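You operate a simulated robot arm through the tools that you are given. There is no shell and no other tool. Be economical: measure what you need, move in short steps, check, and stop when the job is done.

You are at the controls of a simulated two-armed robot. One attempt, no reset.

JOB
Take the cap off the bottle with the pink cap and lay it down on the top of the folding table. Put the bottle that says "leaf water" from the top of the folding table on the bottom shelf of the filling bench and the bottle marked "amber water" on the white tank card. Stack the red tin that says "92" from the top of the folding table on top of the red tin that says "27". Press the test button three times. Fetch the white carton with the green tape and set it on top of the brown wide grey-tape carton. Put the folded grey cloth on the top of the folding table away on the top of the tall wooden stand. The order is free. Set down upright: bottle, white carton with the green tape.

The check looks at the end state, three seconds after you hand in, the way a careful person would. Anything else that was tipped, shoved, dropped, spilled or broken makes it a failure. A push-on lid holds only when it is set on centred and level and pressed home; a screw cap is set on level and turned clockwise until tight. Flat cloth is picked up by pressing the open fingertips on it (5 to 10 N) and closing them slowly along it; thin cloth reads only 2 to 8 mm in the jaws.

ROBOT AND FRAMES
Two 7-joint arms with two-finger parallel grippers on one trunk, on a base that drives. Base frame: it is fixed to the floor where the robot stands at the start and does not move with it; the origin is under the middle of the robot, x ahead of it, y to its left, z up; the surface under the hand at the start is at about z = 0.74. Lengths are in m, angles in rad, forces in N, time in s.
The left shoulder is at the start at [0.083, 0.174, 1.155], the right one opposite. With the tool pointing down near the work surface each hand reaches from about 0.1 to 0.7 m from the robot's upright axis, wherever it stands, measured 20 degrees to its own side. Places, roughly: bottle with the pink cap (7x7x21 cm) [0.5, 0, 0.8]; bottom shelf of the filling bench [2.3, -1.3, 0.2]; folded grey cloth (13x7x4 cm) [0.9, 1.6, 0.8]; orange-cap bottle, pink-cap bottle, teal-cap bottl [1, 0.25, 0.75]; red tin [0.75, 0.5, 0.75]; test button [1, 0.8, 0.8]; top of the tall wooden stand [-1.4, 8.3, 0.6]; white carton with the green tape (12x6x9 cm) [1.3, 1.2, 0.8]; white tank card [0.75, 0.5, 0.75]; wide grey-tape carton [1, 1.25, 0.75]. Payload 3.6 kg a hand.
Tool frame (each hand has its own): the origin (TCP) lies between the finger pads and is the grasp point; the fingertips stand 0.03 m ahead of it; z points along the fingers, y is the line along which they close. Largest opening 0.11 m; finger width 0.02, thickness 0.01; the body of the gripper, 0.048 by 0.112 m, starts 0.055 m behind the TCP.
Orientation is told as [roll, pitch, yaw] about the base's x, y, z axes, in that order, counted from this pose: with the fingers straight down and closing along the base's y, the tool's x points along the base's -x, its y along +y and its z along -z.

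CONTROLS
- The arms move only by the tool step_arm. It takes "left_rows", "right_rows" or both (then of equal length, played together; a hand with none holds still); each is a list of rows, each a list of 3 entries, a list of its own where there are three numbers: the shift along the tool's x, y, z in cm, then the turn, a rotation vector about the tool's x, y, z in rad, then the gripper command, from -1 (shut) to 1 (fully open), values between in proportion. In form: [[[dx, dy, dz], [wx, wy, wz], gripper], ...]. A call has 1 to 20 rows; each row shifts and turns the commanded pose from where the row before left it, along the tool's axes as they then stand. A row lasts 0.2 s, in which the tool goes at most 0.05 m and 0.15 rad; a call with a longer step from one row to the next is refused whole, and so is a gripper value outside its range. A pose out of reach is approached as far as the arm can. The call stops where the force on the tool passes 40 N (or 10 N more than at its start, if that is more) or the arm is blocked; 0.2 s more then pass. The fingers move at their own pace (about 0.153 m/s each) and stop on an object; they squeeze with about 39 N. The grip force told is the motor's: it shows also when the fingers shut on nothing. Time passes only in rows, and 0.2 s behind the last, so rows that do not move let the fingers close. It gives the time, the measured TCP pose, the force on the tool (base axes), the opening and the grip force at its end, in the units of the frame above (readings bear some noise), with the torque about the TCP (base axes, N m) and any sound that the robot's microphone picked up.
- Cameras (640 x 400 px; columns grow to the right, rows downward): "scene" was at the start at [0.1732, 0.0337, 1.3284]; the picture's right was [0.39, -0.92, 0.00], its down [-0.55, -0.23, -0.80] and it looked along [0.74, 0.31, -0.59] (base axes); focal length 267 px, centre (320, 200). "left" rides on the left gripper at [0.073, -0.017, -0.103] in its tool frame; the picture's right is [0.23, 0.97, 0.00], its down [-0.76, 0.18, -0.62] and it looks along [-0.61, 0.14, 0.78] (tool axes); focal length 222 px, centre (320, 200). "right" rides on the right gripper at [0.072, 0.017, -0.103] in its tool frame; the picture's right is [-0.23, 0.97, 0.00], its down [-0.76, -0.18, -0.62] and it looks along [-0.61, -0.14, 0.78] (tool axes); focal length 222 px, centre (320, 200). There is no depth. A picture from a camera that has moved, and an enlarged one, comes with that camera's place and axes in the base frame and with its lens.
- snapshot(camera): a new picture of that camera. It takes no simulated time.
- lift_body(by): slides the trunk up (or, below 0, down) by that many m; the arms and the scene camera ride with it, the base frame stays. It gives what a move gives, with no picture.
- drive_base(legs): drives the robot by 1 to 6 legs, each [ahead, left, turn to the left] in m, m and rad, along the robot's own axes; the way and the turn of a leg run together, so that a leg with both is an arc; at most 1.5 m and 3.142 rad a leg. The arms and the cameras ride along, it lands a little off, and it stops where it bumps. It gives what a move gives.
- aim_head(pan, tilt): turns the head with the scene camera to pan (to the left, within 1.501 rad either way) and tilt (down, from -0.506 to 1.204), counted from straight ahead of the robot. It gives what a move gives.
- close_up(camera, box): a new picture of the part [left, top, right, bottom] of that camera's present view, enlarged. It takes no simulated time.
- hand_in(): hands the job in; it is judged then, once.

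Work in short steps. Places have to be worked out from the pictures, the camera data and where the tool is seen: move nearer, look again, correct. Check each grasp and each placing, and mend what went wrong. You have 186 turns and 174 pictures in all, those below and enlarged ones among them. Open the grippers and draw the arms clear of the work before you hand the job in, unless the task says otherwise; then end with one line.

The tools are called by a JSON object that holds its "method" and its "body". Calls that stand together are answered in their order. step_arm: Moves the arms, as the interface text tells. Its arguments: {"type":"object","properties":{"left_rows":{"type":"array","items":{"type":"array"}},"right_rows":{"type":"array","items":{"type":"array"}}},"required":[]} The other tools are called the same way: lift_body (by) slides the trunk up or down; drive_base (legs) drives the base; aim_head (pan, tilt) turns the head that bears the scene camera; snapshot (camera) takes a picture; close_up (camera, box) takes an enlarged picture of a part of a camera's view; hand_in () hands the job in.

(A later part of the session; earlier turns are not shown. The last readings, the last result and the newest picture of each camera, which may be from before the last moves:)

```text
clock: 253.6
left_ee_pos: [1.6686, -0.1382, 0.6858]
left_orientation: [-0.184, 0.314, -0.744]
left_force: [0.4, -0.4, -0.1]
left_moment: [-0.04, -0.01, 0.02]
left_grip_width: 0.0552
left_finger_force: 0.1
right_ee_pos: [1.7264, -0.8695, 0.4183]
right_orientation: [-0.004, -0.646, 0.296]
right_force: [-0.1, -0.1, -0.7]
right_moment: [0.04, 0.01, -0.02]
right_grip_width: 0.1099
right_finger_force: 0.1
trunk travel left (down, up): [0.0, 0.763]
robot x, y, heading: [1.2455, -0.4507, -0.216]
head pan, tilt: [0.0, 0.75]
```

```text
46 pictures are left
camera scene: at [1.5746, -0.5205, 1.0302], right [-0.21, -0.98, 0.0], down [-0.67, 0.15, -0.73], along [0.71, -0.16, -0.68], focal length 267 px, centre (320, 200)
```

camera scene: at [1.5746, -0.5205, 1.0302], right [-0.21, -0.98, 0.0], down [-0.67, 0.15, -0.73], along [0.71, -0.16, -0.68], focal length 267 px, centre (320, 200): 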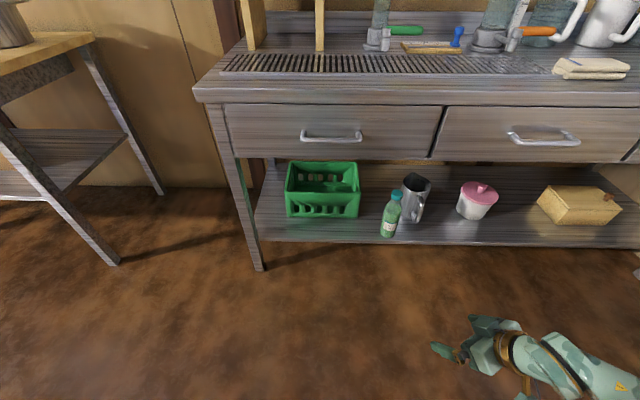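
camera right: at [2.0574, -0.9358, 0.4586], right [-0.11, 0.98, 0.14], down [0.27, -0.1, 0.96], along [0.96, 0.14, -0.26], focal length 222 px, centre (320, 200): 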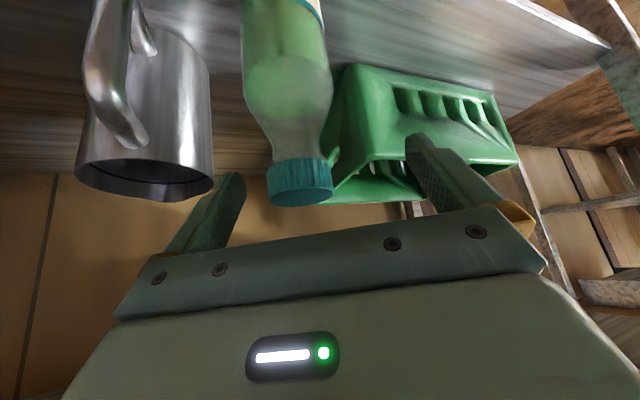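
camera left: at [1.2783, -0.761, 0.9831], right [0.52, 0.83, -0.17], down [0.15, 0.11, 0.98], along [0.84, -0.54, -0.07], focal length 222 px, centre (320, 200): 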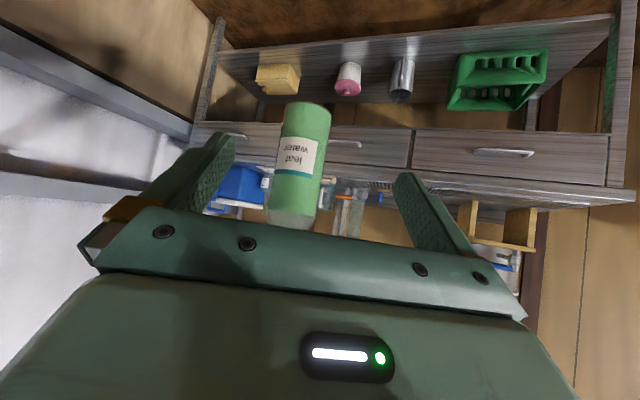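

Leaf water stands on the bottom shelf. Now raise the trunk and re-form the right hand to straight down before going to the cartons.

{"method": "lift_body", "body": {"by": 0.38}}

{"method": "step_arm", "body": {"right_rows": [[[-1, 0, -2], [0.0756, 0, 0.0995], 0.5], [[-1, 0, -2], [0.0756, 0, 0.0995], 0.5], [[-1, 0, -2], [0.0756, 0, 0.0995], 0.5], [[-1, 0, -2], [0.0756, 0, 0.0995], 0.5], [[0, 0, -2], [0, 0.13, 0], 0.5], [[0, 0, -2], [0, 0.13, 0], 0.5], [[0, 0, -2], [0, 0.13, 0], 0.5], [[0, 0, -2], [0, 0.13, 0], 0.5], [[0, 0, -2], [0, 0.127, 0], 0.5]]}}

```text
clock: 257.2
left_ee_pos: [1.6678, -0.1387, 1.0653]
left_orientation: [-0.182, 0.314, -0.744]
left_force: [-0.4, 0.2, 0.3]
left_moment: [-0.03, 0.01, -0.01]
left_grip_width: 0.0552
left_finger_force: 0.0
right_ee_pos: [1.727, -0.8701, 0.7977]
right_orientation: [-0.003, -0.647, 0.296]
right_force: [-0.6, 0.1, 0.1]
right_moment: [-0.02, 0.02, 0.01]
right_grip_width: 0.1098
right_finger_force: 0.1
trunk travel left (down, up): [-0.38, 0.383]
robot x, y, heading: [1.2495, -0.4482, -0.213]
head pan, tilt: [0.0, 0.75]
```

```text
clock: 259.2
left_ee_pos: [1.6686, -0.1369, 1.0646]
left_orientation: [-0.183, 0.315, -0.745]
left_force: [0.2, 0.0, -0.2]
left_moment: [0.01, -0.04, -0.01]
left_grip_width: 0.055
left_finger_force: 0.0
right_ee_pos: [1.6757, -0.8599, 0.9668]
right_orientation: [0.01, 0.017, -0.153]
right_force: [-0.7, -0.8, 0.3]
right_moment: [0.01, -0.02, 0.01]
right_grip_width: 0.0828
right_finger_force: 0.1
right hand out of reach, approached as far as the arm can: row 1
trunk travel left (down, up): [-0.38, 0.383]
robot x, y, heading: [1.2488, -0.448, -0.212]
head pan, tilt: [0.0, 0.75]
```

Right hand is vertical again. Correct the left hand to vertical too, raising both a little.

{"method": "step_arm", "body": {"left_rows": [[[0, 0, 0], [-0.0186, -0.0706, -0.0993], 1], [[0, 0, 0], [-0.0186, -0.0706, -0.0993], 1], [[0, 0, 0], [-0.0186, -0.0706, -0.0993], 1], [[0, 0, 0], [-0.0186, -0.0706, -0.0993], 1], [[0, 0, 0], [-0.0186, -0.0706, -0.0993], 1], [[0, 0, -3], [0, 0, 0], 1], [[0, 0, -3], [0, 0, 0], 1]], "right_rows": [[[0, 0, -3], [0, 0, 0.012], 1], [[0, 0, -3], [0, 0, 0.012], 1], [[0, 0, -3], [0, 0, 0.012], 1], [[0, 0, -3], [0, 0, 0.012], 1], [[0, 0, -3], [0, 0, 0.012], 1], [[0, 0, 0], [0, 0, 0], 1], [[0, 0, 0], [0, 0, 0], 1]]}}

{"method": "drive_base", "body": {"legs": [[0.28, 0, 0], [0, 1.15, 0], [0, 0, -1.57], [0, 0, -1.57]]}}

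{"method": "snapshot", "body": {"camera": "scene"}}

```text
clock: 260.8
left_ee_pos: [1.6663, -0.1395, 1.1265]
left_orientation: [0.0, 0.0, -0.215]
left_force: [-0.1, 0.1, 0.2]
left_moment: [-0.04, -0.03, 0.03]
left_grip_width: 0.1099
left_finger_force: 0.0
right_ee_pos: [1.6759, -0.8619, 1.1142]
right_orientation: [0.01, 0.014, -0.217]
right_force: [-0.5, 0.2, -0.2]
right_moment: [0.01, -0.03, 0.01]
right_grip_width: 0.11
right_finger_force: 0.0
trunk travel left (down, up): [-0.38, 0.383]
robot x, y, heading: [1.2476, -0.4486, -0.218]
head pan, tilt: [0.0, 0.75]
```

```text
clock: 275.9
left_ee_pos: [1.3559, 0.3027, 1.1242]
left_orientation: [0.001, 0.0, 2.964]
left_force: [0.0, 0.2, -0.3]
left_moment: [0.0, -0.02, 0.01]
left_grip_width: 0.11
left_finger_force: 0.0
right_ee_pos: [1.3206, 1.0235, 1.1139]
right_orientation: [0.009, 0.016, 2.96]
right_force: [1.0, -0.1, 0.3]
right_moment: [0.02, 0.03, -0.01]
right_grip_width: 0.1099
right_finger_force: 0.1
trunk travel left (down, up): [-0.38, 0.383]
robot x, y, heading: [1.7636, 0.6254, 2.96]
head pan, tilt: [0.0, 0.75]
```

```text
45 pictures are left
camera scene: at [1.6336, 0.6492, 1.429], right [0.18, 0.98, 0.0], down [0.67, -0.12, -0.73], along [-0.72, 0.13, -0.68], focal length 267 px, centre (320, 200)
```

scene: 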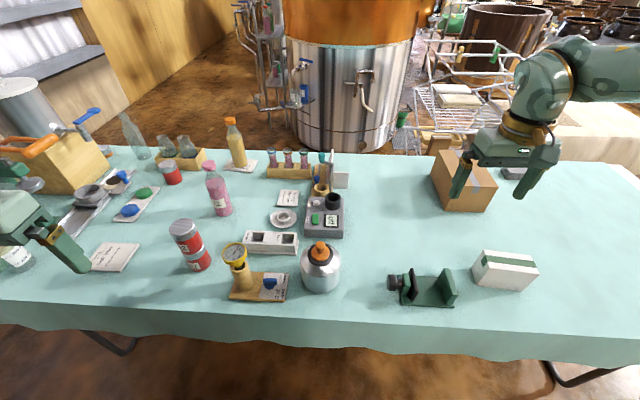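

Table is intact. The white carton with green tape is at ≈(1.32,1.22). Move right along the table to bring it in front of the right hand.

{"method": "drive_base", "body": {"legs": [[0.04, -0.36, 0]]}}

{"method": "snapshot", "body": {"camera": "scene"}}

{"method": "snapshot", "body": {"camera": "right"}}

```text
clock: 278.2
left_ee_pos: [1.3806, 0.6615, 1.1265]
left_orientation: [0.001, 0.001, 2.961]
left_force: [-0.1, -0.1, 0.0]
left_moment: [-0.02, 0.01, 0.0]
left_grip_width: 0.1098
left_finger_force: 0.0
right_ee_pos: [1.3459, 1.3845, 1.1146]
right_orientation: [0.008, 0.013, 2.96]
right_force: [-0.8, 0.2, -0.7]
right_moment: [0.0, 0.0, 0.01]
right_grip_width: 0.1099
right_finger_force: 0.0
trunk travel left (down, up): [-0.38, 0.383]
robot x, y, heading: [1.7858, 0.9832, 2.964]
head pan, tilt: [0.0, 0.75]
```

```text
44 pictures are left
camera scene: at [1.6588, 1.0092, 1.429], right [0.18, 0.98, 0.0], down [0.67, -0.12, -0.73], along [-0.72, 0.13, -0.68], focal length 267 px, centre (320, 200)
```

scene: 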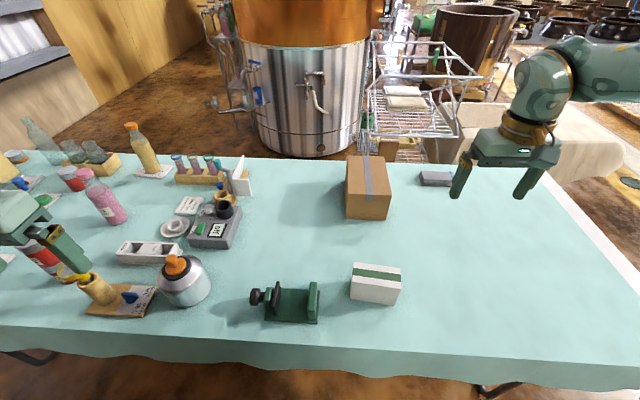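

```text
43 pictures are left
camera right: at [1.4138, 1.3555, 1.2205], right [-0.4, -0.92, 0.01], down [-0.72, 0.32, 0.61], along [-0.56, 0.24, -0.79], focal length 222 px, centre (320, 200)
```

right: 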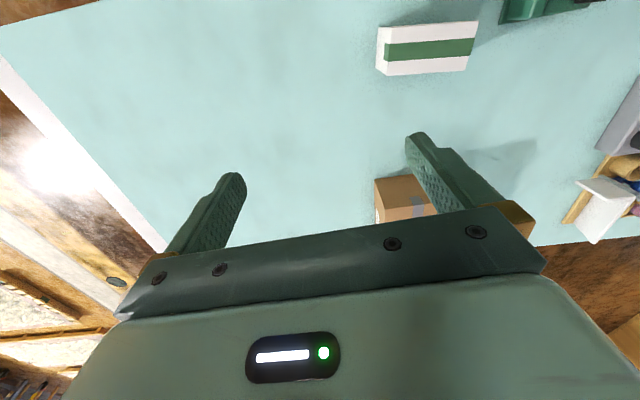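

White carton measured at (1.322,1.218), long side along the table edge. Rotate the right hand ~1.46 rad to close across its 6 cm width and move above it.

{"method": "step_arm", "body": {"right_rows": [[[0, 0, 0], [0, 0, -0.146], 1], [[0, 0, 0], [0, 0, -0.146], 1], [[0, 0, 0], [0, 0, -0.146], 1], [[0, 0, 0], [0, 0, -0.146], 1], [[0, 0, 0], [0, 0, -0.146], 1], [[0, 0, 0], [0, 0, -0.146], 1], [[0, 0, 0], [0, 0, -0.146], 1], [[0, 0, 0], [0, 0, -0.146], 1], [[0, 0, 0], [0, 0, -0.146], 1], [[0, 0, 0], [0, 0, -0.146], 1]]}}

{"method": "snapshot", "body": {"camera": "right"}}

```text
clock: 280.4
left_ee_pos: [1.3818, 0.6599, 1.1256]
left_orientation: [0.0, -0.001, 2.964]
left_force: [0.5, 0.7, 0.9]
left_moment: [-0.01, 0.03, 0.05]
left_grip_width: 0.1099
left_finger_force: 0.1
right_ee_pos: [1.3461, 1.3833, 1.1145]
right_orientation: [0.01, 0.015, 2.96]
right_force: [-0.2, 0.7, 0.3]
right_moment: [0.0, -0.01, 0.02]
right_grip_width: 0.1098
right_finger_force: 0.2
right hand out of reach, approached as far as the arm can: row 1, 2, 3, 4, 5, 6, 7, 8, 9, 10
trunk travel left (down, up): [-0.38, 0.383]
robot x, y, heading: [1.7887, 0.9881, 2.96]
head pan, tilt: [0.0, 0.75]
```

```text
42 pictures are left
camera right: at [1.4137, 1.3549, 1.2207], right [-0.4, -0.92, 0.01], down [-0.72, 0.32, 0.61], along [-0.56, 0.24, -0.79], focal length 222 px, centre (320, 200)
```

right: 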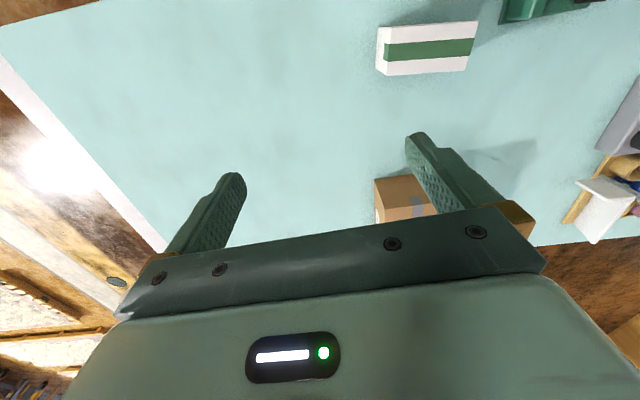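

No rotation possible that way; go over the carton first and rotate the other way (−1.69).

{"method": "step_arm", "body": {"right_rows": [[[0.15, 4.16, 0], [0, 0, 0], 1], [[0.15, 4.16, 0], [0, 0, 0], 1], [[0.15, 4.16, 0], [0, 0, 0], 1], [[0.15, 4.16, 0], [0, 0, 0], 1], [[0, 0, 0], [0, 0, 0.141], 1], [[0, 0, 0], [0, 0, 0.141], 1], [[0, 0, 0], [0, 0, 0.141], 1], [[0, 0, 0], [0, 0, 0.141], 1], [[0, 0, 0], [0, 0, 0.141], 1], [[0, 0, 0], [0, 0, 0.141], 1], [[0, 0, 0], [0, 0, 0.141], 1], [[0, 0, 0], [0, 0, 0.141], 1], [[0, 0, 0], [0, 0, 0.141], 1], [[0, 0, 0], [0, 0, 0.141], 1], [[0, 0, 0], [0, 0, 0.141], 1], [[0, 0, 0], [0, 0, 0.141], 1]]}}

{"method": "snapshot", "body": {"camera": "right"}}

```text
clock: 283.8
left_ee_pos: [1.3794, 0.6601, 1.1259]
left_orientation: [0.0, 0.0, 2.962]
left_force: [1.3, -0.8, -0.2]
left_moment: [-0.03, 0.01, -0.01]
left_grip_width: 0.1101
left_finger_force: 0.0
right_ee_pos: [1.3224, 1.2197, 1.1163]
right_orientation: [-0.014, 0.007, 1.265]
right_force: [-1.0, 0.1, -0.3]
right_moment: [-0.02, -0.02, 0.0]
right_grip_width: 0.1099
right_finger_force: 0.0
trunk travel left (down, up): [-0.38, 0.383]
robot x, y, heading: [1.7874, 0.982, 2.958]
head pan, tilt: [0.0, 0.75]
```

```text
41 pictures are left
camera right: at [1.2833, 1.156, 1.2218], right [-0.86, 0.51, -0.02], down [0.39, 0.68, 0.62], along [0.33, 0.53, -0.78], focal length 222 px, centre (320, 200)
```

right: 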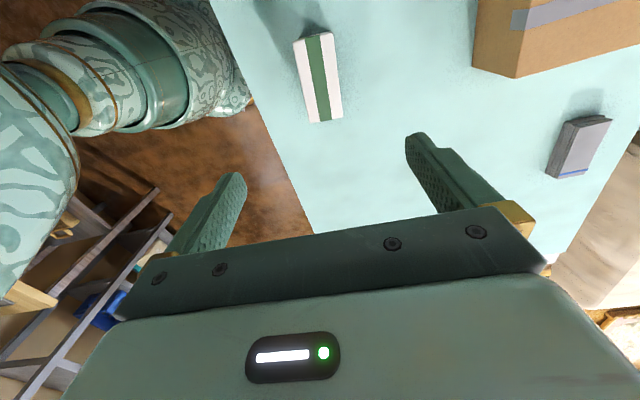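

Carton centre (1.319,1.218), long axis at 68°. Correct the yaw by −0.075 and descend to z≈0.86, then check.

{"method": "step_arm", "body": {"right_rows": [[[0, 0, 0], [0, 0, 0.075], 1], [[0, 0, 5], [0, 0, 0], 1], [[0, 0, 5], [0, 0, 0], 1], [[0, 0, 5], [0, 0, 0], 1], [[0, 0, 5], [0, 0, 0], 1], [[0, 0, 4], [0, 0, 0], 1], [[0, 0, 0], [0, 0, 0], 1]]}}

{"method": "snapshot", "body": {"camera": "right"}}

```text
clock: 285.4
left_ee_pos: [1.3813, 0.6602, 1.1255]
left_orientation: [0.0, 0.0, 2.962]
left_force: [0.1, -0.7, -0.8]
left_moment: [0.03, 0.0, 0.01]
left_grip_width: 0.11
left_finger_force: 0.2
right_ee_pos: [1.325, 1.2138, 0.8752]
right_orientation: [-0.016, 0.006, 1.195]
right_force: [0.2, -0.6, 0.3]
right_moment: [-0.02, -0.01, -0.04]
right_grip_width: 0.11
right_finger_force: 0.1
trunk travel left (down, up): [-0.38, 0.383]
robot x, y, heading: [1.7905, 0.984, 2.954]
head pan, tilt: [0.0, 0.75]
```

```text
40 pictures are left
camera right: at [1.2812, 1.1535, 0.981], right [-0.82, 0.57, -0.02], down [0.44, 0.65, 0.62], along [0.36, 0.5, -0.78], focal length 222 px, centre (320, 200)
```

right: 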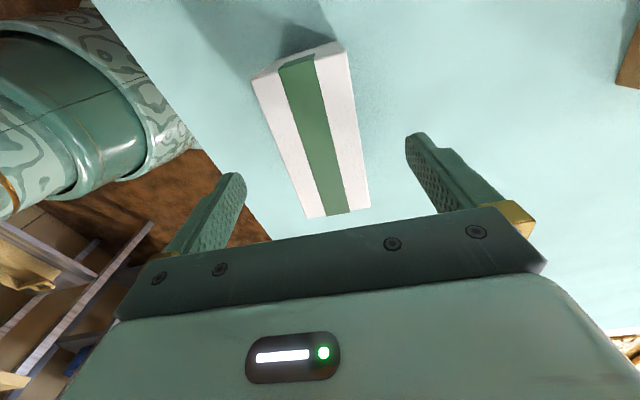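

Centred. Descend 7.3 cm, close across the carton, and lift.

{"method": "step_arm", "body": {"right_rows": [[[0, 0, 4], [0, 0, -0.02], 1], [[0, 0, 3.3], [0, 0, 0], 1], [[0, 0, 0], [0, 0, 0], 0.4], [[0, 0, 0], [0, 0, 0], 0], [[0, 0, 0], [0, 0, 0], -0.3], [[0, 0, -3], [0, 0, 0], -0.3], [[0, 0, -5], [0, 0, 0], -0.3], [[0, 0, -5], [0, 0, 0], -0.3], [[0, 0, -4], [0, 0, 0], -0.3]]}}

{"method": "snapshot", "body": {"camera": "scene"}}

```text
clock: 287.4
left_ee_pos: [1.3803, 0.6596, 1.1257]
left_orientation: [-0.001, 0.001, 2.961]
left_force: [-0.5, 0.8, 0.5]
left_moment: [-0.02, 0.04, 0.0]
left_grip_width: 0.1098
left_finger_force: 0.1
right_ee_pos: [1.3247, 1.216, 0.9715]
right_orientation: [-0.017, 0.004, 1.214]
right_force: [-0.9, 1.0, -1.2]
right_moment: [0.0, 0.0, 0.0]
right_grip_width: 0.06
right_finger_force: 39.2
trunk travel left (down, up): [-0.38, 0.383]
robot x, y, heading: [1.7913, 0.9863, 2.957]
head pan, tilt: [0.0, 0.75]
```

```text
39 pictures are left
camera scene: at [1.659, 1.0083, 1.429], right [0.18, 0.98, 0.0], down [0.67, -0.12, -0.73], along [-0.72, 0.13, -0.68], focal length 267 px, centre (320, 200)
```

scene: 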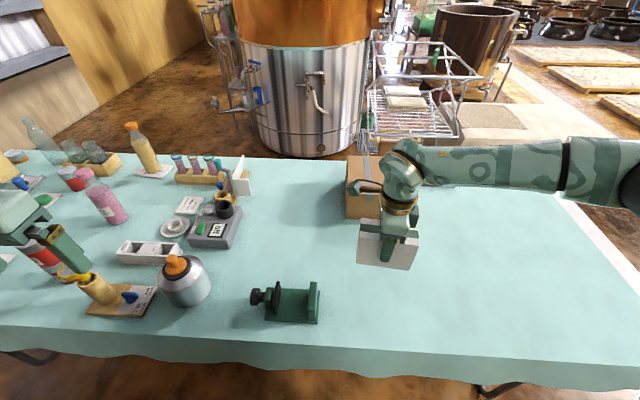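

Carton held (60 mm). Its destination, the brown carton top, is centred near (0.945,1.307) at z≈0.85. Drive 0.2 m closer and raise the hand, then lower the trunk (which leans the shoulders forward).

{"method": "step_arm", "body": {"right_rows": [[[0, 0, -5], [0, 0, 0], -0.3], [[0, 0, -5], [0, 0, 0], -0.3], [[0, 0, -5], [0, 0, 0], -0.3]], "left_rows": [[[3, 0, -3], [0, 0, 0], 0.5], [[3, 0, -3], [0, 0, 0], 0.5], [[3, 0, -3], [0, 0, 0], 0.5]]}}

{"method": "drive_base", "body": {"legs": [[0.19, 0, 0]]}}

{"method": "lift_body", "body": {"by": -0.12}}

```text
clock: 288.2
left_ee_pos: [1.4711, 0.6448, 1.2153]
left_orientation: [0.0, 0.0, 2.963]
left_force: [0.7, -0.1, 0.8]
left_moment: [-0.01, 0.05, 0.01]
left_grip_width: 0.0824
left_finger_force: 0.0
right_ee_pos: [1.3254, 1.2185, 1.1226]
right_orientation: [-0.013, 0.006, 1.213]
right_force: [0.3, 0.2, -0.9]
right_moment: [-0.04, 0.04, -0.01]
right_grip_width: 0.06
right_finger_force: 38.8
trunk travel left (down, up): [-0.38, 0.383]
robot x, y, heading: [1.7887, 0.9846, 2.962]
head pan, tilt: [0.0, 0.75]
```

```text
clock: 289.7
left_ee_pos: [1.2791, 0.6807, 1.2149]
left_orientation: [-0.001, 0.001, 2.961]
left_force: [0.0, 0.4, 0.0]
left_moment: [-0.03, -0.04, -0.01]
left_grip_width: 0.0825
left_finger_force: 0.1
right_ee_pos: [1.1355, 1.2532, 1.1198]
right_orientation: [-0.017, 0.006, 1.212]
right_force: [-0.7, -1.0, -3.2]
right_moment: [0.0, -0.01, -0.05]
right_grip_width: 0.0598
right_finger_force: 39.0
trunk travel left (down, up): [-0.38, 0.383]
robot x, y, heading: [1.5982, 1.021, 2.958]
head pan, tilt: [0.0, 0.75]
```

```text
clock: 291.2
left_ee_pos: [1.2809, 0.6793, 1.0959]
left_orientation: [-0.001, 0.0, 2.963]
left_force: [-0.6, 0.4, -0.8]
left_moment: [0.0, 0.02, 0.0]
left_grip_width: 0.0827
left_finger_force: 0.0
right_ee_pos: [1.136, 1.2544, 1.0017]
right_orientation: [-0.013, 0.008, 1.214]
right_force: [-0.2, -0.2, -2.0]
right_moment: [0.03, 0.02, -0.02]
right_grip_width: 0.0597
right_finger_force: 39.7
trunk travel left (down, up): [-0.26, 0.503]
robot x, y, heading: [1.6005, 1.0155, 2.961]
head pan, tilt: [0.0, 0.75]
```

Raise the hand 8 cm more and lower the trunk another 0.13 m, then move forward over the brown carton.

{"method": "step_arm", "body": {"right_rows": [[[0, 1, -4], [0, 0, 0], -0.3], [[0, 1, -4], [0, 0, 0], -0.3]]}}

{"method": "lift_body", "body": {"by": -0.13}}

{"method": "step_arm", "body": {"right_rows": [[[0.4, 4, 0], [0, 0, 0], -0.3], [[0.4, 4, 0], [0, 0, 0], -0.3], [[0.4, 4, 0], [0, 0, 0], -0.3], [[0.4, 4, 0], [0, 0, 0], -0.3], [[0.1, 1.7, 0], [0, 0, 0], -0.3]]}}

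{"method": "snapshot", "body": {"camera": "scene"}}

{"method": "snapshot", "body": {"camera": "right"}}

```text
clock: 291.8
left_ee_pos: [1.2806, 0.6793, 1.0958]
left_orientation: [0.001, 0.0, 2.962]
left_force: [-0.4, -0.1, 0.1]
left_moment: [0.01, -0.02, 0.02]
left_grip_width: 0.0825
left_finger_force: 0.1
right_ee_pos: [1.1174, 1.2616, 1.0823]
right_orientation: [-0.015, 0.005, 1.214]
right_force: [0.1, -0.8, -1.6]
right_moment: [0.02, 0.02, 0.0]
right_grip_width: 0.0598
right_finger_force: 38.9
trunk travel left (down, up): [-0.26, 0.503]
robot x, y, heading: [1.5986, 1.018, 2.96]
head pan, tilt: [0.0, 0.75]
```

```text
clock: 293.4
left_ee_pos: [1.2733, 0.6797, 0.9624]
left_orientation: [-0.002, 0.027, 2.962]
left_force: [-0.1, 0.3, -0.2]
left_moment: [-0.01, 0.01, 0.01]
left_grip_width: 0.0827
left_finger_force: 0.0
right_ee_pos: [1.1165, 1.2614, 0.9508]
right_orientation: [-0.016, 0.007, 1.214]
right_force: [-0.9, 0.0, -1.5]
right_moment: [-0.01, 0.02, -0.01]
right_grip_width: 0.0596
right_finger_force: 38.8
trunk travel left (down, up): [-0.13, 0.633]
robot x, y, heading: [1.6028, 1.0199, 2.964]
head pan, tilt: [0.0, 0.75]
```

```text
clock: 294.6
left_ee_pos: [1.2723, 0.6801, 0.9623]
left_orientation: [-0.002, 0.028, 2.961]
left_force: [0.3, 0.7, -0.7]
left_moment: [-0.01, -0.02, 0.03]
left_grip_width: 0.0823
left_finger_force: 0.0
right_ee_pos: [0.9435, 1.3089, 0.9489]
right_orientation: [-0.016, 0.005, 1.215]
right_force: [0.4, -0.8, -2.0]
right_moment: [0.01, 0.03, 0.0]
right_grip_width: 0.0595
right_finger_force: 39.2
trunk travel left (down, up): [-0.13, 0.633]
robot x, y, heading: [1.5979, 1.0214, 2.963]
head pan, tilt: [0.0, 0.75]
```

```text
38 pictures are left
camera scene: at [1.3559, 1.0641, 1.1705], right [0.18, 0.98, 0.0], down [0.67, -0.12, -0.73], along [-0.72, 0.13, -0.68], focal length 267 px, centre (320, 200)
```

scene: 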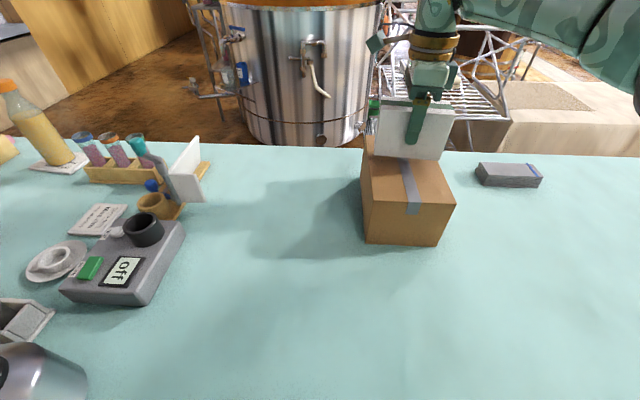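

```text
37 pictures are left
camera right: at [0.9017, 1.2478, 1.0531], right [-0.83, 0.55, -0.02], down [0.42, 0.66, 0.62], along [0.35, 0.51, -0.78], focal length 222 px, centre (320, 200)
```

right: 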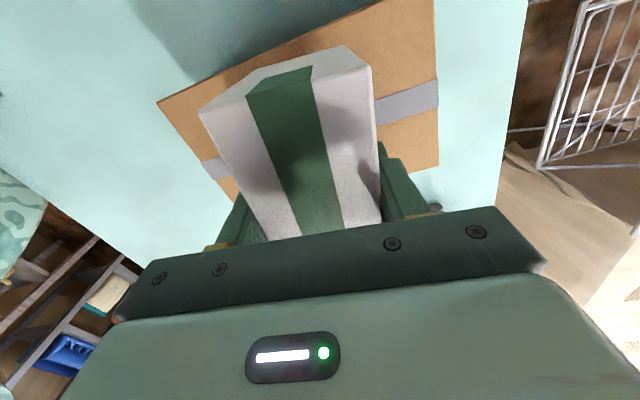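

Carton is over the brown box (top centre ≈(0.957,1.309)). Adjust 1.3 cm and yaw +0.11, lower 2.5 cm.

{"method": "step_arm", "body": {"right_rows": [[[-0.5, -1.2, 0], [0, 0, -0.11], -0.3], [[0, 0, 1.5], [0, 0, 0], -0.3], [[0, 0, 1], [0, 0, 0], -0.3]]}}

{"method": "step_arm", "body": {"right_rows": [[[0, 0, 0.4], [0, 0, 0], -0.3], [[0, 0, 0.3], [0, 0, 0], -0.3]]}}

{"method": "close_up", "body": {"camera": "scene", "box": [330, 80, 490, 260]}}

```text
clock: 295.4
left_ee_pos: [1.2743, 0.6804, 0.9623]
left_orientation: [-0.001, 0.026, 2.961]
left_force: [-0.1, 0.3, 0.1]
left_moment: [0.01, 0.01, 0.0]
left_grip_width: 0.0828
left_finger_force: 0.0
right_ee_pos: [0.9578, 1.3074, 0.9239]
right_orientation: [-0.01, 0.007, 1.325]
right_force: [-1.5, 1.3, 7.0]
right_moment: [0.49, 0.19, 0.13]
right_grip_width: 0.0599
right_finger_force: 39.6
trunk travel left (down, up): [-0.13, 0.633]
robot x, y, heading: [1.6014, 1.0173, 2.961]
head pan, tilt: [0.0, 0.75]
```

```text
clock: 296.0
left_ee_pos: [1.2748, 0.6799, 0.9647]
left_orientation: [-0.001, 0.024, 2.962]
left_force: [-0.3, 0.0, 0.6]
left_moment: [-0.03, -0.04, -0.03]
left_grip_width: 0.0826
left_finger_force: 0.1
right_ee_pos: [0.9576, 1.3069, 0.9218]
right_orientation: [-0.004, 0.011, 1.322]
right_force: [-10.9, 3.1, 36.9]
right_moment: [0.28, 1.53, 0.1]
right_grip_width: 0.06
right_finger_force: 39.0
trunk travel left (down, up): [-0.13, 0.633]
robot x, y, heading: [1.5957, 1.0194, 2.965]
head pan, tilt: [0.0, 0.75]
```

```text
2.22 times, centred on (410, 170) of scene
camera zoom: at [1.3588, 1.0627, 1.1718], right [0.18, 0.98, 0.0], down [0.67, -0.12, -0.73], along [-0.72, 0.13, -0.68], focal length 594 px, centre (120, 267)
```

zoom: 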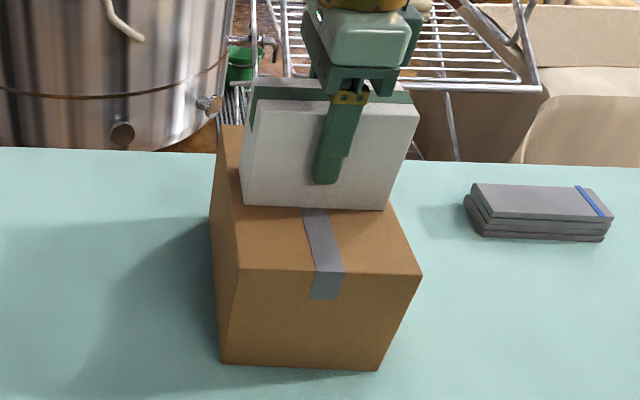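

It rests on the brown carton. Ease the load, open, and withdraw upward.

{"method": "step_arm", "body": {"right_rows": [[[0, 0, -0.3], [0, 0, 0], -0.3], [[0, 0, -0.2], [0, 0, 0], -0.3], [[0, 0, 0], [0, 0, 0], 0.2], [[0, 0, 0], [0, 0, 0], 0.6], [[0, 0, 0], [0, 0, 0], 0.8], [[0, 0, -3], [0, 0, 0], 0.8], [[0, 0, -5], [0, 0, 0], 0.8], [[0, 0, -3], [0, 0, 0], 0.8]]}}

{"method": "snapshot", "body": {"camera": "scene"}}

```text
clock: 297.8
left_ee_pos: [1.2735, 0.6807, 0.9618]
left_orientation: [-0.001, 0.028, 2.963]
left_force: [-0.2, 0.2, -0.3]
left_moment: [0.03, 0.0, 0.02]
left_grip_width: 0.0825
left_finger_force: 0.1
right_ee_pos: [0.9577, 1.3083, 1.0323]
right_orientation: [-0.014, 0.007, 1.324]
right_force: [0.2, 0.0, 0.4]
right_moment: [-0.04, 0.02, -0.02]
right_grip_width: 0.0991
right_finger_force: 0.1
trunk travel left (down, up): [-0.13, 0.633]
robot x, y, heading: [1.6006, 1.0195, 2.963]
head pan, tilt: [0.0, 0.75]
```

```text
35 pictures are left
camera scene: at [1.3562, 1.0637, 1.1706], right [0.18, 0.98, 0.0], down [0.67, -0.12, -0.73], along [-0.72, 0.13, -0.68], focal length 267 px, centre (320, 200)
```

scene: 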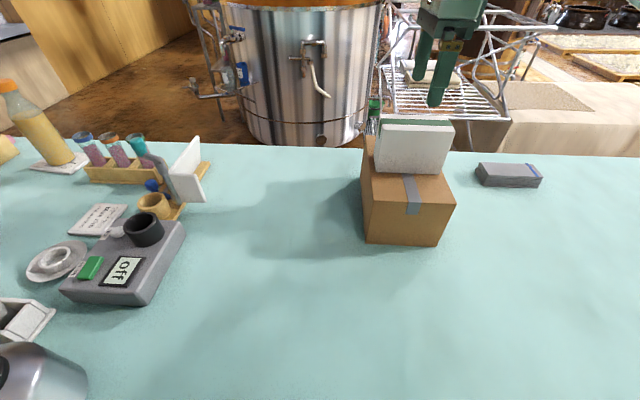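

White carton is stacked squarely. Before moving on to the cloth I raise both hands clear (the left one is near the kettle).

{"method": "step_arm", "body": {"left_rows": [[[0, 0, -5], [0, 0, 0], 0], [[0, 0, -5], [0, 0, 0], 0], [[0, 0, -5], [0, 0, 0], 0], [[0, 0, -5], [0, 0, 0], 0]], "right_rows": [[[0, 0, -5], [0, 0, 0], 0.8], [[0, 0, -3], [0, 0, 0], 0.8], [[0, 0, 0], [0, 0, 0], 0.8], [[0, 0, 0], [0, 0, 0], 0.8]]}}

{"method": "snapshot", "body": {"camera": "left"}}

```text
clock: 298.8
left_ee_pos: [1.2418, 0.6495, 0.992]
left_orientation: [-0.002, 0.029, 2.962]
left_force: [0.5, 0.0, 0.3]
left_moment: [-0.02, 0.01, -0.01]
left_grip_width: 0.0549
left_finger_force: 0.0
left hand out of reach, approached as far as the arm can: row 1, 2, 3, 4
right_ee_pos: [0.9667, 1.3043, 1.0869]
right_orientation: [-0.012, 0.009, 1.324]
right_force: [-0.7, 0.1, 0.7]
right_moment: [0.0, -0.03, -0.01]
right_grip_width: 0.0989
right_finger_force: 0.1
right hand out of reach, approached as far as the arm can: row 1, 2
trunk travel left (down, up): [-0.13, 0.633]
robot x, y, heading: [1.6035, 1.022, 2.962]
head pan, tilt: [0.0, 0.75]
```

```text
34 pictures are left
camera left: at [1.3127, 0.6516, 1.098], right [0.05, -1.0, 0.01], down [-0.8, -0.04, 0.6], along [-0.6, -0.03, -0.8], focal length 222 px, centre (320, 200)
```

left: 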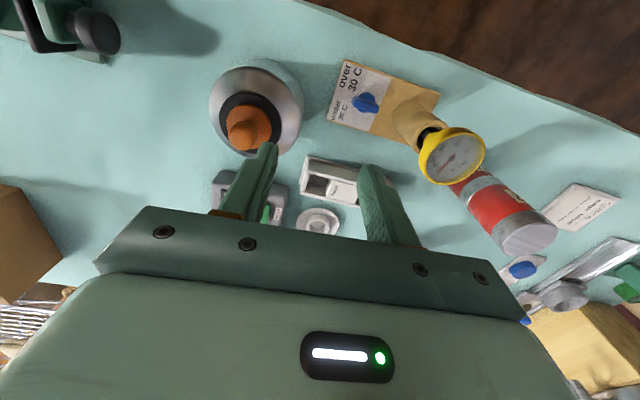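

The left hand is low near the kettle knob; raise it safely with the trunk, then shift right toward the cloth.

{"method": "lift_body", "body": {"by": 0.15}}

{"method": "drive_base", "body": {"legs": [[0, -0.36, 0]]}}

{"method": "snapshot", "body": {"camera": "right"}}

```text
clock: 300.6
left_ee_pos: [1.2405, 0.649, 1.1403]
left_orientation: [-0.001, 0.027, 2.96]
left_force: [-0.4, 0.2, -0.7]
left_moment: [-0.03, -0.02, 0.01]
left_grip_width: 0.055
left_finger_force: 0.0
right_ee_pos: [1.0487, 1.2896, 1.3316]
right_orientation: [0.163, 0.019, 1.325]
right_force: [0.9, -0.6, 0.0]
right_moment: [0.0, -0.02, -0.01]
right_grip_width: 0.0988
right_finger_force: 0.1
trunk travel left (down, up): [-0.28, 0.483]
robot x, y, heading: [1.6007, 1.0191, 2.959]
head pan, tilt: [0.0, 0.75]
```

```text
clock: 302.9
left_ee_pos: [1.3063, 1.0, 1.1408]
left_orientation: [-0.002, 0.027, 2.966]
left_force: [-0.3, 0.9, -1.1]
left_moment: [-0.01, -0.03, 0.0]
left_grip_width: 0.055
left_finger_force: 0.0
right_ee_pos: [1.1118, 1.6407, 1.3329]
right_orientation: [0.162, 0.018, 1.329]
right_force: [-0.3, 0.0, -0.6]
right_moment: [-0.04, 0.03, 0.0]
right_grip_width: 0.0989
right_finger_force: 0.1
trunk travel left (down, up): [-0.28, 0.483]
robot x, y, heading: [1.6688, 1.3713, 2.959]
head pan, tilt: [0.0, 0.75]
```

```text
33 pictures are left
camera right: at [1.0962, 1.5729, 1.4397], right [-0.88, 0.45, 0.15], down [0.45, 0.68, 0.57], along [0.15, 0.57, -0.81], focal length 222 px, centre (320, 200)
```

right: 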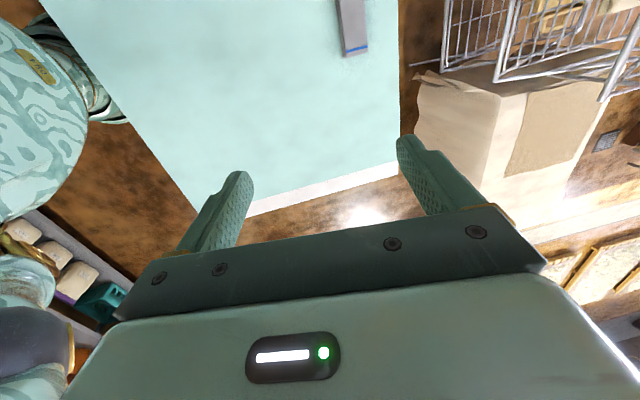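

Cloth centre ≈(0.925,1.608), long axis along the table edge; hand yaw is already right. Level the right hand, raise the left, then lower the trunk for forward reach.

{"method": "step_arm", "body": {"left_rows": [[[0, 2, -4], [0, 0, 0], 0], [[0, 2, -4], [0, 0, 0], 0], [[0, 2, -4], [0, 0, 0], 0], [[0, 0, -4], [0, 0, 0], 0], [[0, 0, -4], [0, 0, 0], 0]], "right_rows": [[[0, 0, 3], [0.081, -0.009, 0], 1], [[0, 0, 3], [0.081, -0.009, 0], 1], [[0, 0, 0], [0, 0, 0], 1], [[0, 0, 0], [0, 0, 0], 1], [[0, 0, 0], [0, 0, 0], 1]]}}

{"method": "lift_body", "body": {"by": -0.2}}

```text
clock: 304.1
left_ee_pos: [1.2992, 0.9625, 1.1685]
left_orientation: [-0.001, 0.028, 2.964]
left_force: [0.8, -0.6, -0.8]
left_moment: [0.02, 0.0, -0.02]
left_grip_width: 0.0552
left_finger_force: 0.1
left hand out of reach, approached as far as the arm can: row 1, 2, 3, 4, 5
right_ee_pos: [1.1062, 1.6422, 1.275]
right_orientation: [0.003, 0.003, 1.329]
right_force: [-0.1, 0.3, 0.6]
right_moment: [0.02, 0.01, -0.01]
right_grip_width: 0.1101
right_finger_force: 0.0
trunk travel left (down, up): [-0.28, 0.483]
robot x, y, heading: [1.669, 1.3698, 2.966]
head pan, tilt: [0.0, 0.75]
```

```text
clock: 306.3
left_ee_pos: [1.2595, 1.0821, 0.9262]
left_orientation: [0.052, 0.26, 2.857]
left_force: [0.3, -2.3, 0.8]
left_moment: [0.16, 0.05, -0.01]
left_grip_width: 0.0554
left_finger_force: 0.0
right_ee_pos: [1.2076, 1.7683, 1.0415]
right_orientation: [-0.023, 0.05, 1.207]
right_force: [0.5, -4.2, 0.4]
right_moment: [0.27, -0.01, 0.0]
right_grip_width: 0.1099
right_finger_force: 0.1
trunk travel left (down, up): [-0.076, 0.687]
robot x, y, heading: [1.7312, 1.3806, 2.848]
head pan, tilt: [0.0, 0.75]
stopped: the arm was blocked; the commanded pose is now the measured one
```

The trunk move was blocked and the base got nudged. I look at once at what touched.

{"method": "snapshot", "body": {"camera": "scene"}}

{"method": "snapshot", "body": {"camera": "left"}}

```text
32 pictures are left
camera scene: at [1.4761, 1.4682, 1.1146], right [0.29, 0.96, -0.01], down [0.64, -0.2, -0.74], along [-0.71, 0.21, -0.67], focal length 267 px, centre (320, 200)
```

scene: 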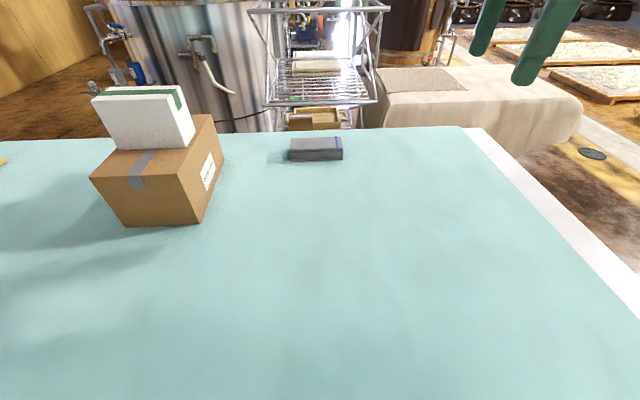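

```text
31 pictures are left
camera left: at [1.308, 1.0903, 1.044], right [-0.08, -0.99, 0.11], down [-0.9, 0.11, 0.41], along [-0.42, -0.07, -0.9], focal length 222 px, centre (320, 200)
```

left: 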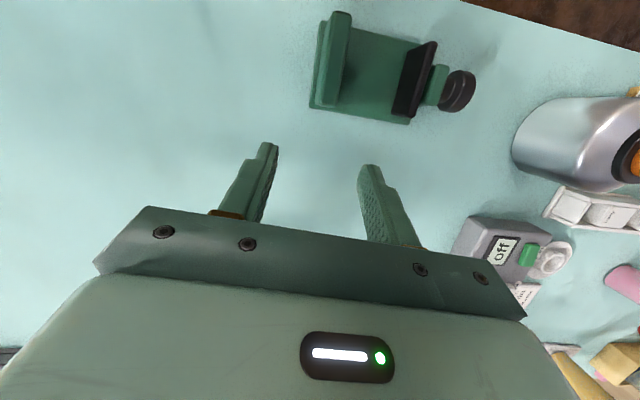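

Nothing was displaced; the leaning trunk met the table edge. The cloth is better reached from the table's left end (≈0.46 m from that edge), where the floor is free. Back off, raise the trunk, and drive around that corner.

{"method": "drive_base", "body": {"legs": [[-0.2, 0, 0]]}}

{"method": "lift_body", "body": {"by": 0.2}}

{"method": "drive_base", "body": {"legs": [[0, -1.15, 0], [0, 0, 1.64], [0, -0.85, 0]]}}

{"method": "snapshot", "body": {"camera": "scene"}}

```text
clock: 307.0
left_ee_pos: [1.2585, 1.0739, 0.9204]
left_orientation: [0.037, 0.26, 2.848]
left_force: [-0.8, -0.6, -0.4]
left_moment: [0.01, -0.01, 0.04]
left_grip_width: 0.0552
left_finger_force: 0.0
right_ee_pos: [1.2088, 1.7577, 1.0457]
right_orientation: [-0.022, 0.034, 1.205]
right_force: [0.1, 0.2, 0.8]
right_moment: [0.07, -0.01, 0.0]
right_grip_width: 0.1097
right_finger_force: 0.0
trunk travel left (down, up): [-0.076, 0.687]
robot x, y, heading: [1.7327, 1.3828, 2.85]
head pan, tilt: [0.0, 0.75]
stopped in leg 1: the robot was blocked; the commanded pose is now the measured one
```

```text
clock: 309.1
left_ee_pos: [1.3305, 1.048, 1.1766]
left_orientation: [0.032, 0.014, 2.846]
left_force: [-0.7, 0.7, -0.8]
left_moment: [0.02, -0.03, 0.02]
left_grip_width: 0.0553
left_finger_force: 0.0
right_ee_pos: [1.2129, 1.7525, 1.2588]
right_orientation: [0.0, 0.034, 1.209]
right_force: [-0.3, 0.1, -1.3]
right_moment: [0.01, 0.01, 0.0]
right_grip_width: 0.1101
right_finger_force: 0.0
trunk travel left (down, up): [-0.276, 0.487]
robot x, y, heading: [1.7359, 1.3753, 2.843]
head pan, tilt: [0.0, 0.75]
```

```text
clock: 323.0
left_ee_pos: [1.589, 2.2815, 1.1749]
left_orientation: [0.034, 0.013, -1.811]
left_force: [0.0, -1.0, 1.1]
left_moment: [-0.01, 0.01, -0.02]
left_grip_width: 0.0548
left_finger_force: 0.0
right_ee_pos: [0.8912, 2.1267, 1.2593]
right_orientation: [0.003, 0.033, 2.831]
right_force: [-0.2, 0.3, -0.4]
right_moment: [0.01, -0.06, -0.01]
right_grip_width: 0.11
right_finger_force: 0.1
trunk travel left (down, up): [-0.276, 0.487]
robot x, y, heading: [1.2374, 2.6656, -1.819]
head pan, tilt: [0.0, 0.75]
```

```text
30 pictures are left
camera scene: at [1.1961, 2.5002, 1.3233], right [-0.97, 0.24, 0.0], down [0.17, 0.66, -0.73], along [-0.18, -0.71, -0.68], focal length 267 px, centre (320, 200)
```

scene: 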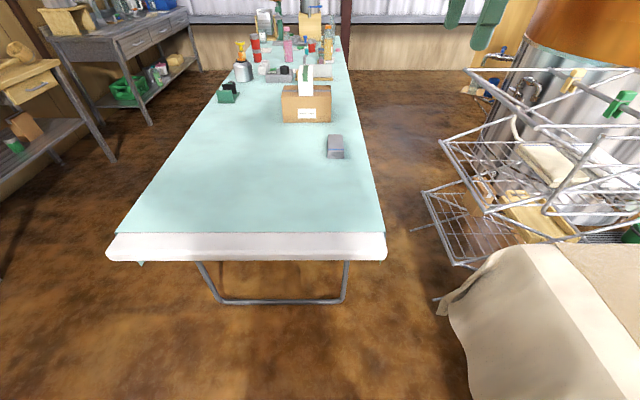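

All items in place; the cloth is straight ahead. Drive 0.46 m to the table end and turn the right hand back to closing sideways.

{"method": "drive_base", "body": {"legs": [[0.46, 0, 0]]}}

{"method": "step_arm", "body": {"right_rows": [[[0, 0, 0], [0, 0, -0.1485], 1], [[0, 0, 0], [0, 0, -0.1485], 1], [[0, 0, 0], [0, 0, -0.1485], 1], [[0, 0, 0], [0, 0, -0.1485], 1], [[0, 0, 0], [0, 0, -0.1485], 1], [[0, 0, 0], [0, 0, -0.1485], 1], [[0, 0, 0], [0, 0, -0.1485], 1], [[0, 0, 0], [0, 0, -0.1485], 1], [[0, 0, 0], [0, 0, -0.1485], 1], [[0, 0, 0], [0, 0, -0.1485], 1], [[0, 0, 0], [0, 0, -0.1485], 1]]}}

{"method": "snapshot", "body": {"camera": "right"}}

```text
clock: 325.8
left_ee_pos: [1.4778, 1.8281, 1.1764]
left_orientation: [0.032, 0.016, -1.808]
left_force: [0.0, -1.0, 0.0]
left_moment: [0.0, 0.01, 0.01]
left_grip_width: 0.0552
left_finger_force: 0.1
right_ee_pos: [0.7815, 1.6712, 1.2594]
right_orientation: [0.004, 0.033, 2.834]
right_force: [0.3, 0.3, -0.4]
right_moment: [-0.01, 0.01, 0.0]
right_grip_width: 0.11
right_finger_force: 0.1
trunk travel left (down, up): [-0.276, 0.487]
robot x, y, heading: [1.1245, 2.2155, -1.814]
head pan, tilt: [0.0, 0.75]
```

```text
clock: 328.2
left_ee_pos: [1.4798, 1.8316, 1.1763]
left_orientation: [0.032, 0.009, -1.805]
left_force: [0.1, -0.2, 0.0]
left_moment: [-0.02, 0.03, 0.04]
left_grip_width: 0.0551
left_finger_force: 0.0
right_ee_pos: [0.7846, 1.7448, 1.2204]
right_orientation: [0.014, -0.036, -2.018]
right_force: [0.4, 0.5, -0.8]
right_moment: [-0.02, 0.02, -0.02]
right_grip_width: 0.11
right_finger_force: 0.0
right hand out of reach, approached as far as the arm can: row 6, 7, 8, 9, 10, 11
trunk travel left (down, up): [-0.276, 0.487]
robot x, y, heading: [1.1222, 2.2146, -1.81]
head pan, tilt: [0.0, 0.75]
```

```text
29 pictures are left
camera right: at [0.832, 1.8079, 1.3233], right [0.78, -0.63, 0.02], down [-0.49, -0.58, 0.65], along [-0.39, -0.51, -0.76], focal length 222 px, centre (320, 200)
```

right: 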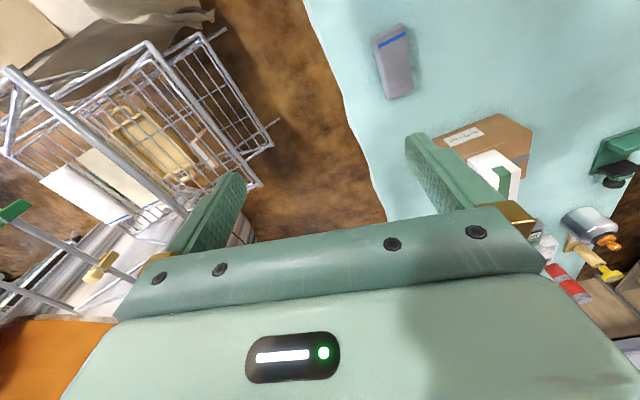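

Cloth centre ≈(0.912,1.625), axis 76°. Move over it, fix the yaw, and descend to z≈0.88.

{"method": "step_arm", "body": {"right_rows": [[[-1.33, 4.17, 0], [0, 0, 0], 1], [[-1.33, 4.17, 0], [0, 0, 0], 1], [[-1.33, 4.17, 0], [0, 0, 0], 1], [[-1.33, 4.17, 0], [0, 0, 0], 1], [[0, 0, 3], [0, 0, -0.1], 1], [[0, 0, 4], [0, 0, -0.105], 1], [[0, 0, 5], [0, 0, 0], 1], [[0, 0, 5], [0, 0, 0], 1], [[0, 0, 5], [0, 0, 0], 1], [[0, 0, 5], [0, 0, 0], 1], [[0, 0, 5], [0, 0, 0], 1], [[0, 0, 2], [0, 0, 0], 1]]}}

{"method": "snapshot", "body": {"camera": "right"}}

```text
clock: 330.8
left_ee_pos: [1.4778, 1.8296, 1.176]
left_orientation: [0.031, 0.014, -1.809]
left_force: [0.4, 0.8, 1.1]
left_moment: [0.0, 0.0, -0.01]
left_grip_width: 0.0552
left_finger_force: 0.1
right_ee_pos: [0.8637, 1.6708, 0.8774]
right_orientation: [0.008, -0.034, -1.817]
right_force: [0.9, 0.3, -0.4]
right_moment: [0.01, -0.02, 0.0]
right_grip_width: 0.11
right_finger_force: 0.1
right hand out of reach, approached as far as the arm can: row 2, 3, 4, 5
trunk travel left (down, up): [-0.276, 0.487]
robot x, y, heading: [1.1275, 2.2152, -1.817]
head pan, tilt: [0.0, 0.75]
```

```text
28 pictures are left
camera right: at [0.8979, 1.7405, 0.9797], right [0.89, -0.46, 0.01], down [-0.36, -0.67, 0.65], along [-0.29, -0.58, -0.76], focal length 222 px, centre (320, 200)
```

right: 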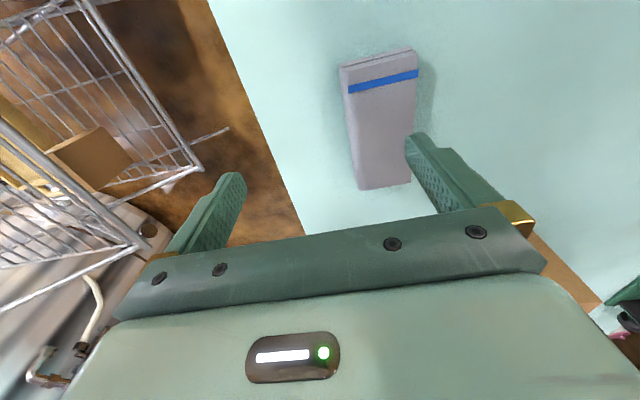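

Shift 5.7 cm sideways and 2.8 cm forward to centre the cloth, then descend to z≈0.80.

{"method": "step_arm", "body": {"right_rows": [[[-1.4, 2.83, 0], [0, 0.017, 0], 1], [[-1.4, 2.83, 0], [0, 0.017, 0], 1], [[0, 0, 4], [0, 0, 0], 1], [[0, 0, 3.5], [0, 0, 0], 1], [[0, 0, 0], [0, 0, 0], 1]]}}

{"method": "snapshot", "body": {"camera": "right"}}

```text
clock: 332.0
left_ee_pos: [1.4776, 1.8294, 1.1768]
left_orientation: [0.032, 0.013, -1.808]
left_force: [0.1, 0.9, 0.7]
left_moment: [0.03, 0.01, 0.01]
left_grip_width: 0.0549
left_finger_force: 0.1
right_ee_pos: [0.911, 1.6284, 0.8022]
right_orientation: [0.007, -0.002, -1.817]
right_force: [0.1, -1.0, -0.2]
right_moment: [0.02, 0.0, 0.01]
right_grip_width: 0.1102
right_finger_force: 0.1
trunk travel left (down, up): [-0.276, 0.487]
robot x, y, heading: [1.1232, 2.2107, -1.811]
head pan, tilt: [0.0, 0.75]
```

```text
27 pictures are left
camera right: at [0.945, 1.6954, 0.9078], right [0.89, -0.46, 0.01], down [-0.36, -0.69, 0.62], along [-0.28, -0.56, -0.78], focal length 222 px, centre (320, 200)
```

right: 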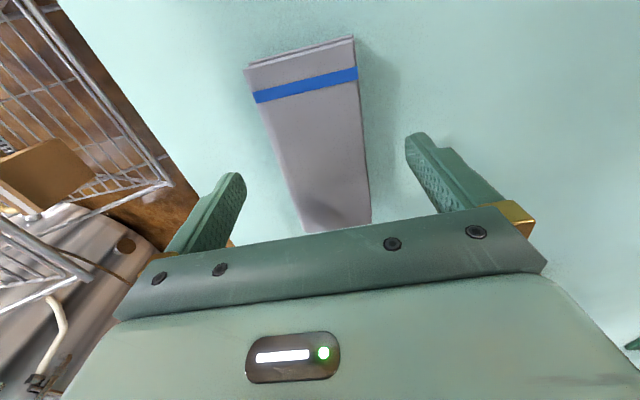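

Cloth is between the fingers. Descend 2.5 cm to just above the table top and close slowly.

{"method": "step_arm", "body": {"right_rows": [[[0, 0, 1.5], [0, 0, 0], 1], [[0, 0, 1], [0, 0, 0], 1], [[0, 0, 0], [0, 0, 0], 0.6], [[0, 0, 0], [0, 0, 0], 0.3], [[0, 0, 0], [0, 0, 0], 0.1], [[0, 0, 0], [0, 0, 0], 0], [[0, 0, 0], [0, 0, 0], -0.1], [[0, 0, 0], [0, 0, 0], -0.3], [[0, 0, 0], [0, 0, 0], -0.3]]}}

{"method": "step_arm", "body": {"right_rows": [[[0, 0, -1.5], [0, 0, 0], -0.4], [[0, 0, -3], [0, 0, 0], -0.4], [[0, 0, -4], [0, 0, 0], -0.4], [[0, 0, -4], [0, 0, 0], -0.4]]}}

{"method": "snapshot", "body": {"camera": "right"}}

```text
clock: 334.0
left_ee_pos: [1.4784, 1.8292, 1.1761]
left_orientation: [0.03, 0.014, -1.807]
left_force: [0.4, 0.7, 0.3]
left_moment: [0.02, -0.01, 0.04]
left_grip_width: 0.0551
left_finger_force: 0.1
right_ee_pos: [0.9117, 1.6285, 0.777]
right_orientation: [0.007, -0.001, -1.817]
right_force: [-0.5, -0.7, 0.2]
right_moment: [0.07, 0.0, 0.01]
right_grip_width: 0.0645
right_finger_force: 39.0
trunk travel left (down, up): [-0.276, 0.487]
robot x, y, heading: [1.1229, 2.2143, -1.819]
head pan, tilt: [0.0, 0.75]
```

```text
clock: 335.0
left_ee_pos: [1.4783, 1.8295, 1.1764]
left_orientation: [0.033, 0.011, -1.808]
left_force: [-0.3, 0.2, 0.1]
left_moment: [0.0, 0.0, 0.01]
left_grip_width: 0.0549
left_finger_force: 0.1
right_ee_pos: [0.9125, 1.6294, 0.9034]
right_orientation: [0.007, -0.001, -1.817]
right_force: [-0.7, 0.0, -1.0]
right_moment: [-0.02, 0.0, -0.02]
right_grip_width: 0.0643
right_finger_force: 38.9
trunk travel left (down, up): [-0.276, 0.487]
robot x, y, heading: [1.125, 2.2125, -1.814]
head pan, tilt: [0.0, 0.75]
```

```text
26 pictures are left
camera right: at [0.9457, 1.6968, 1.0081], right [0.89, -0.46, 0.01], down [-0.36, -0.69, 0.62], along [-0.28, -0.56, -0.78], focal length 222 px, centre (320, 200)
```

right: 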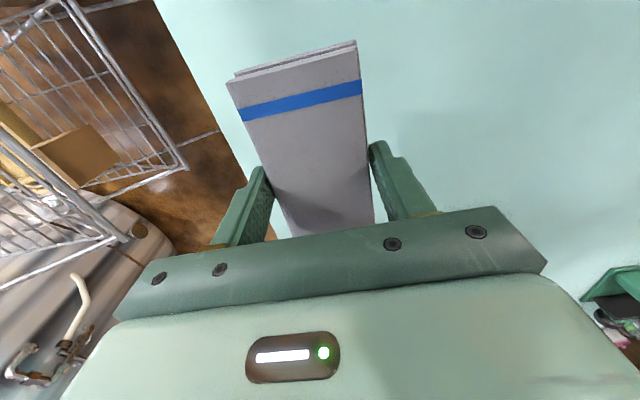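

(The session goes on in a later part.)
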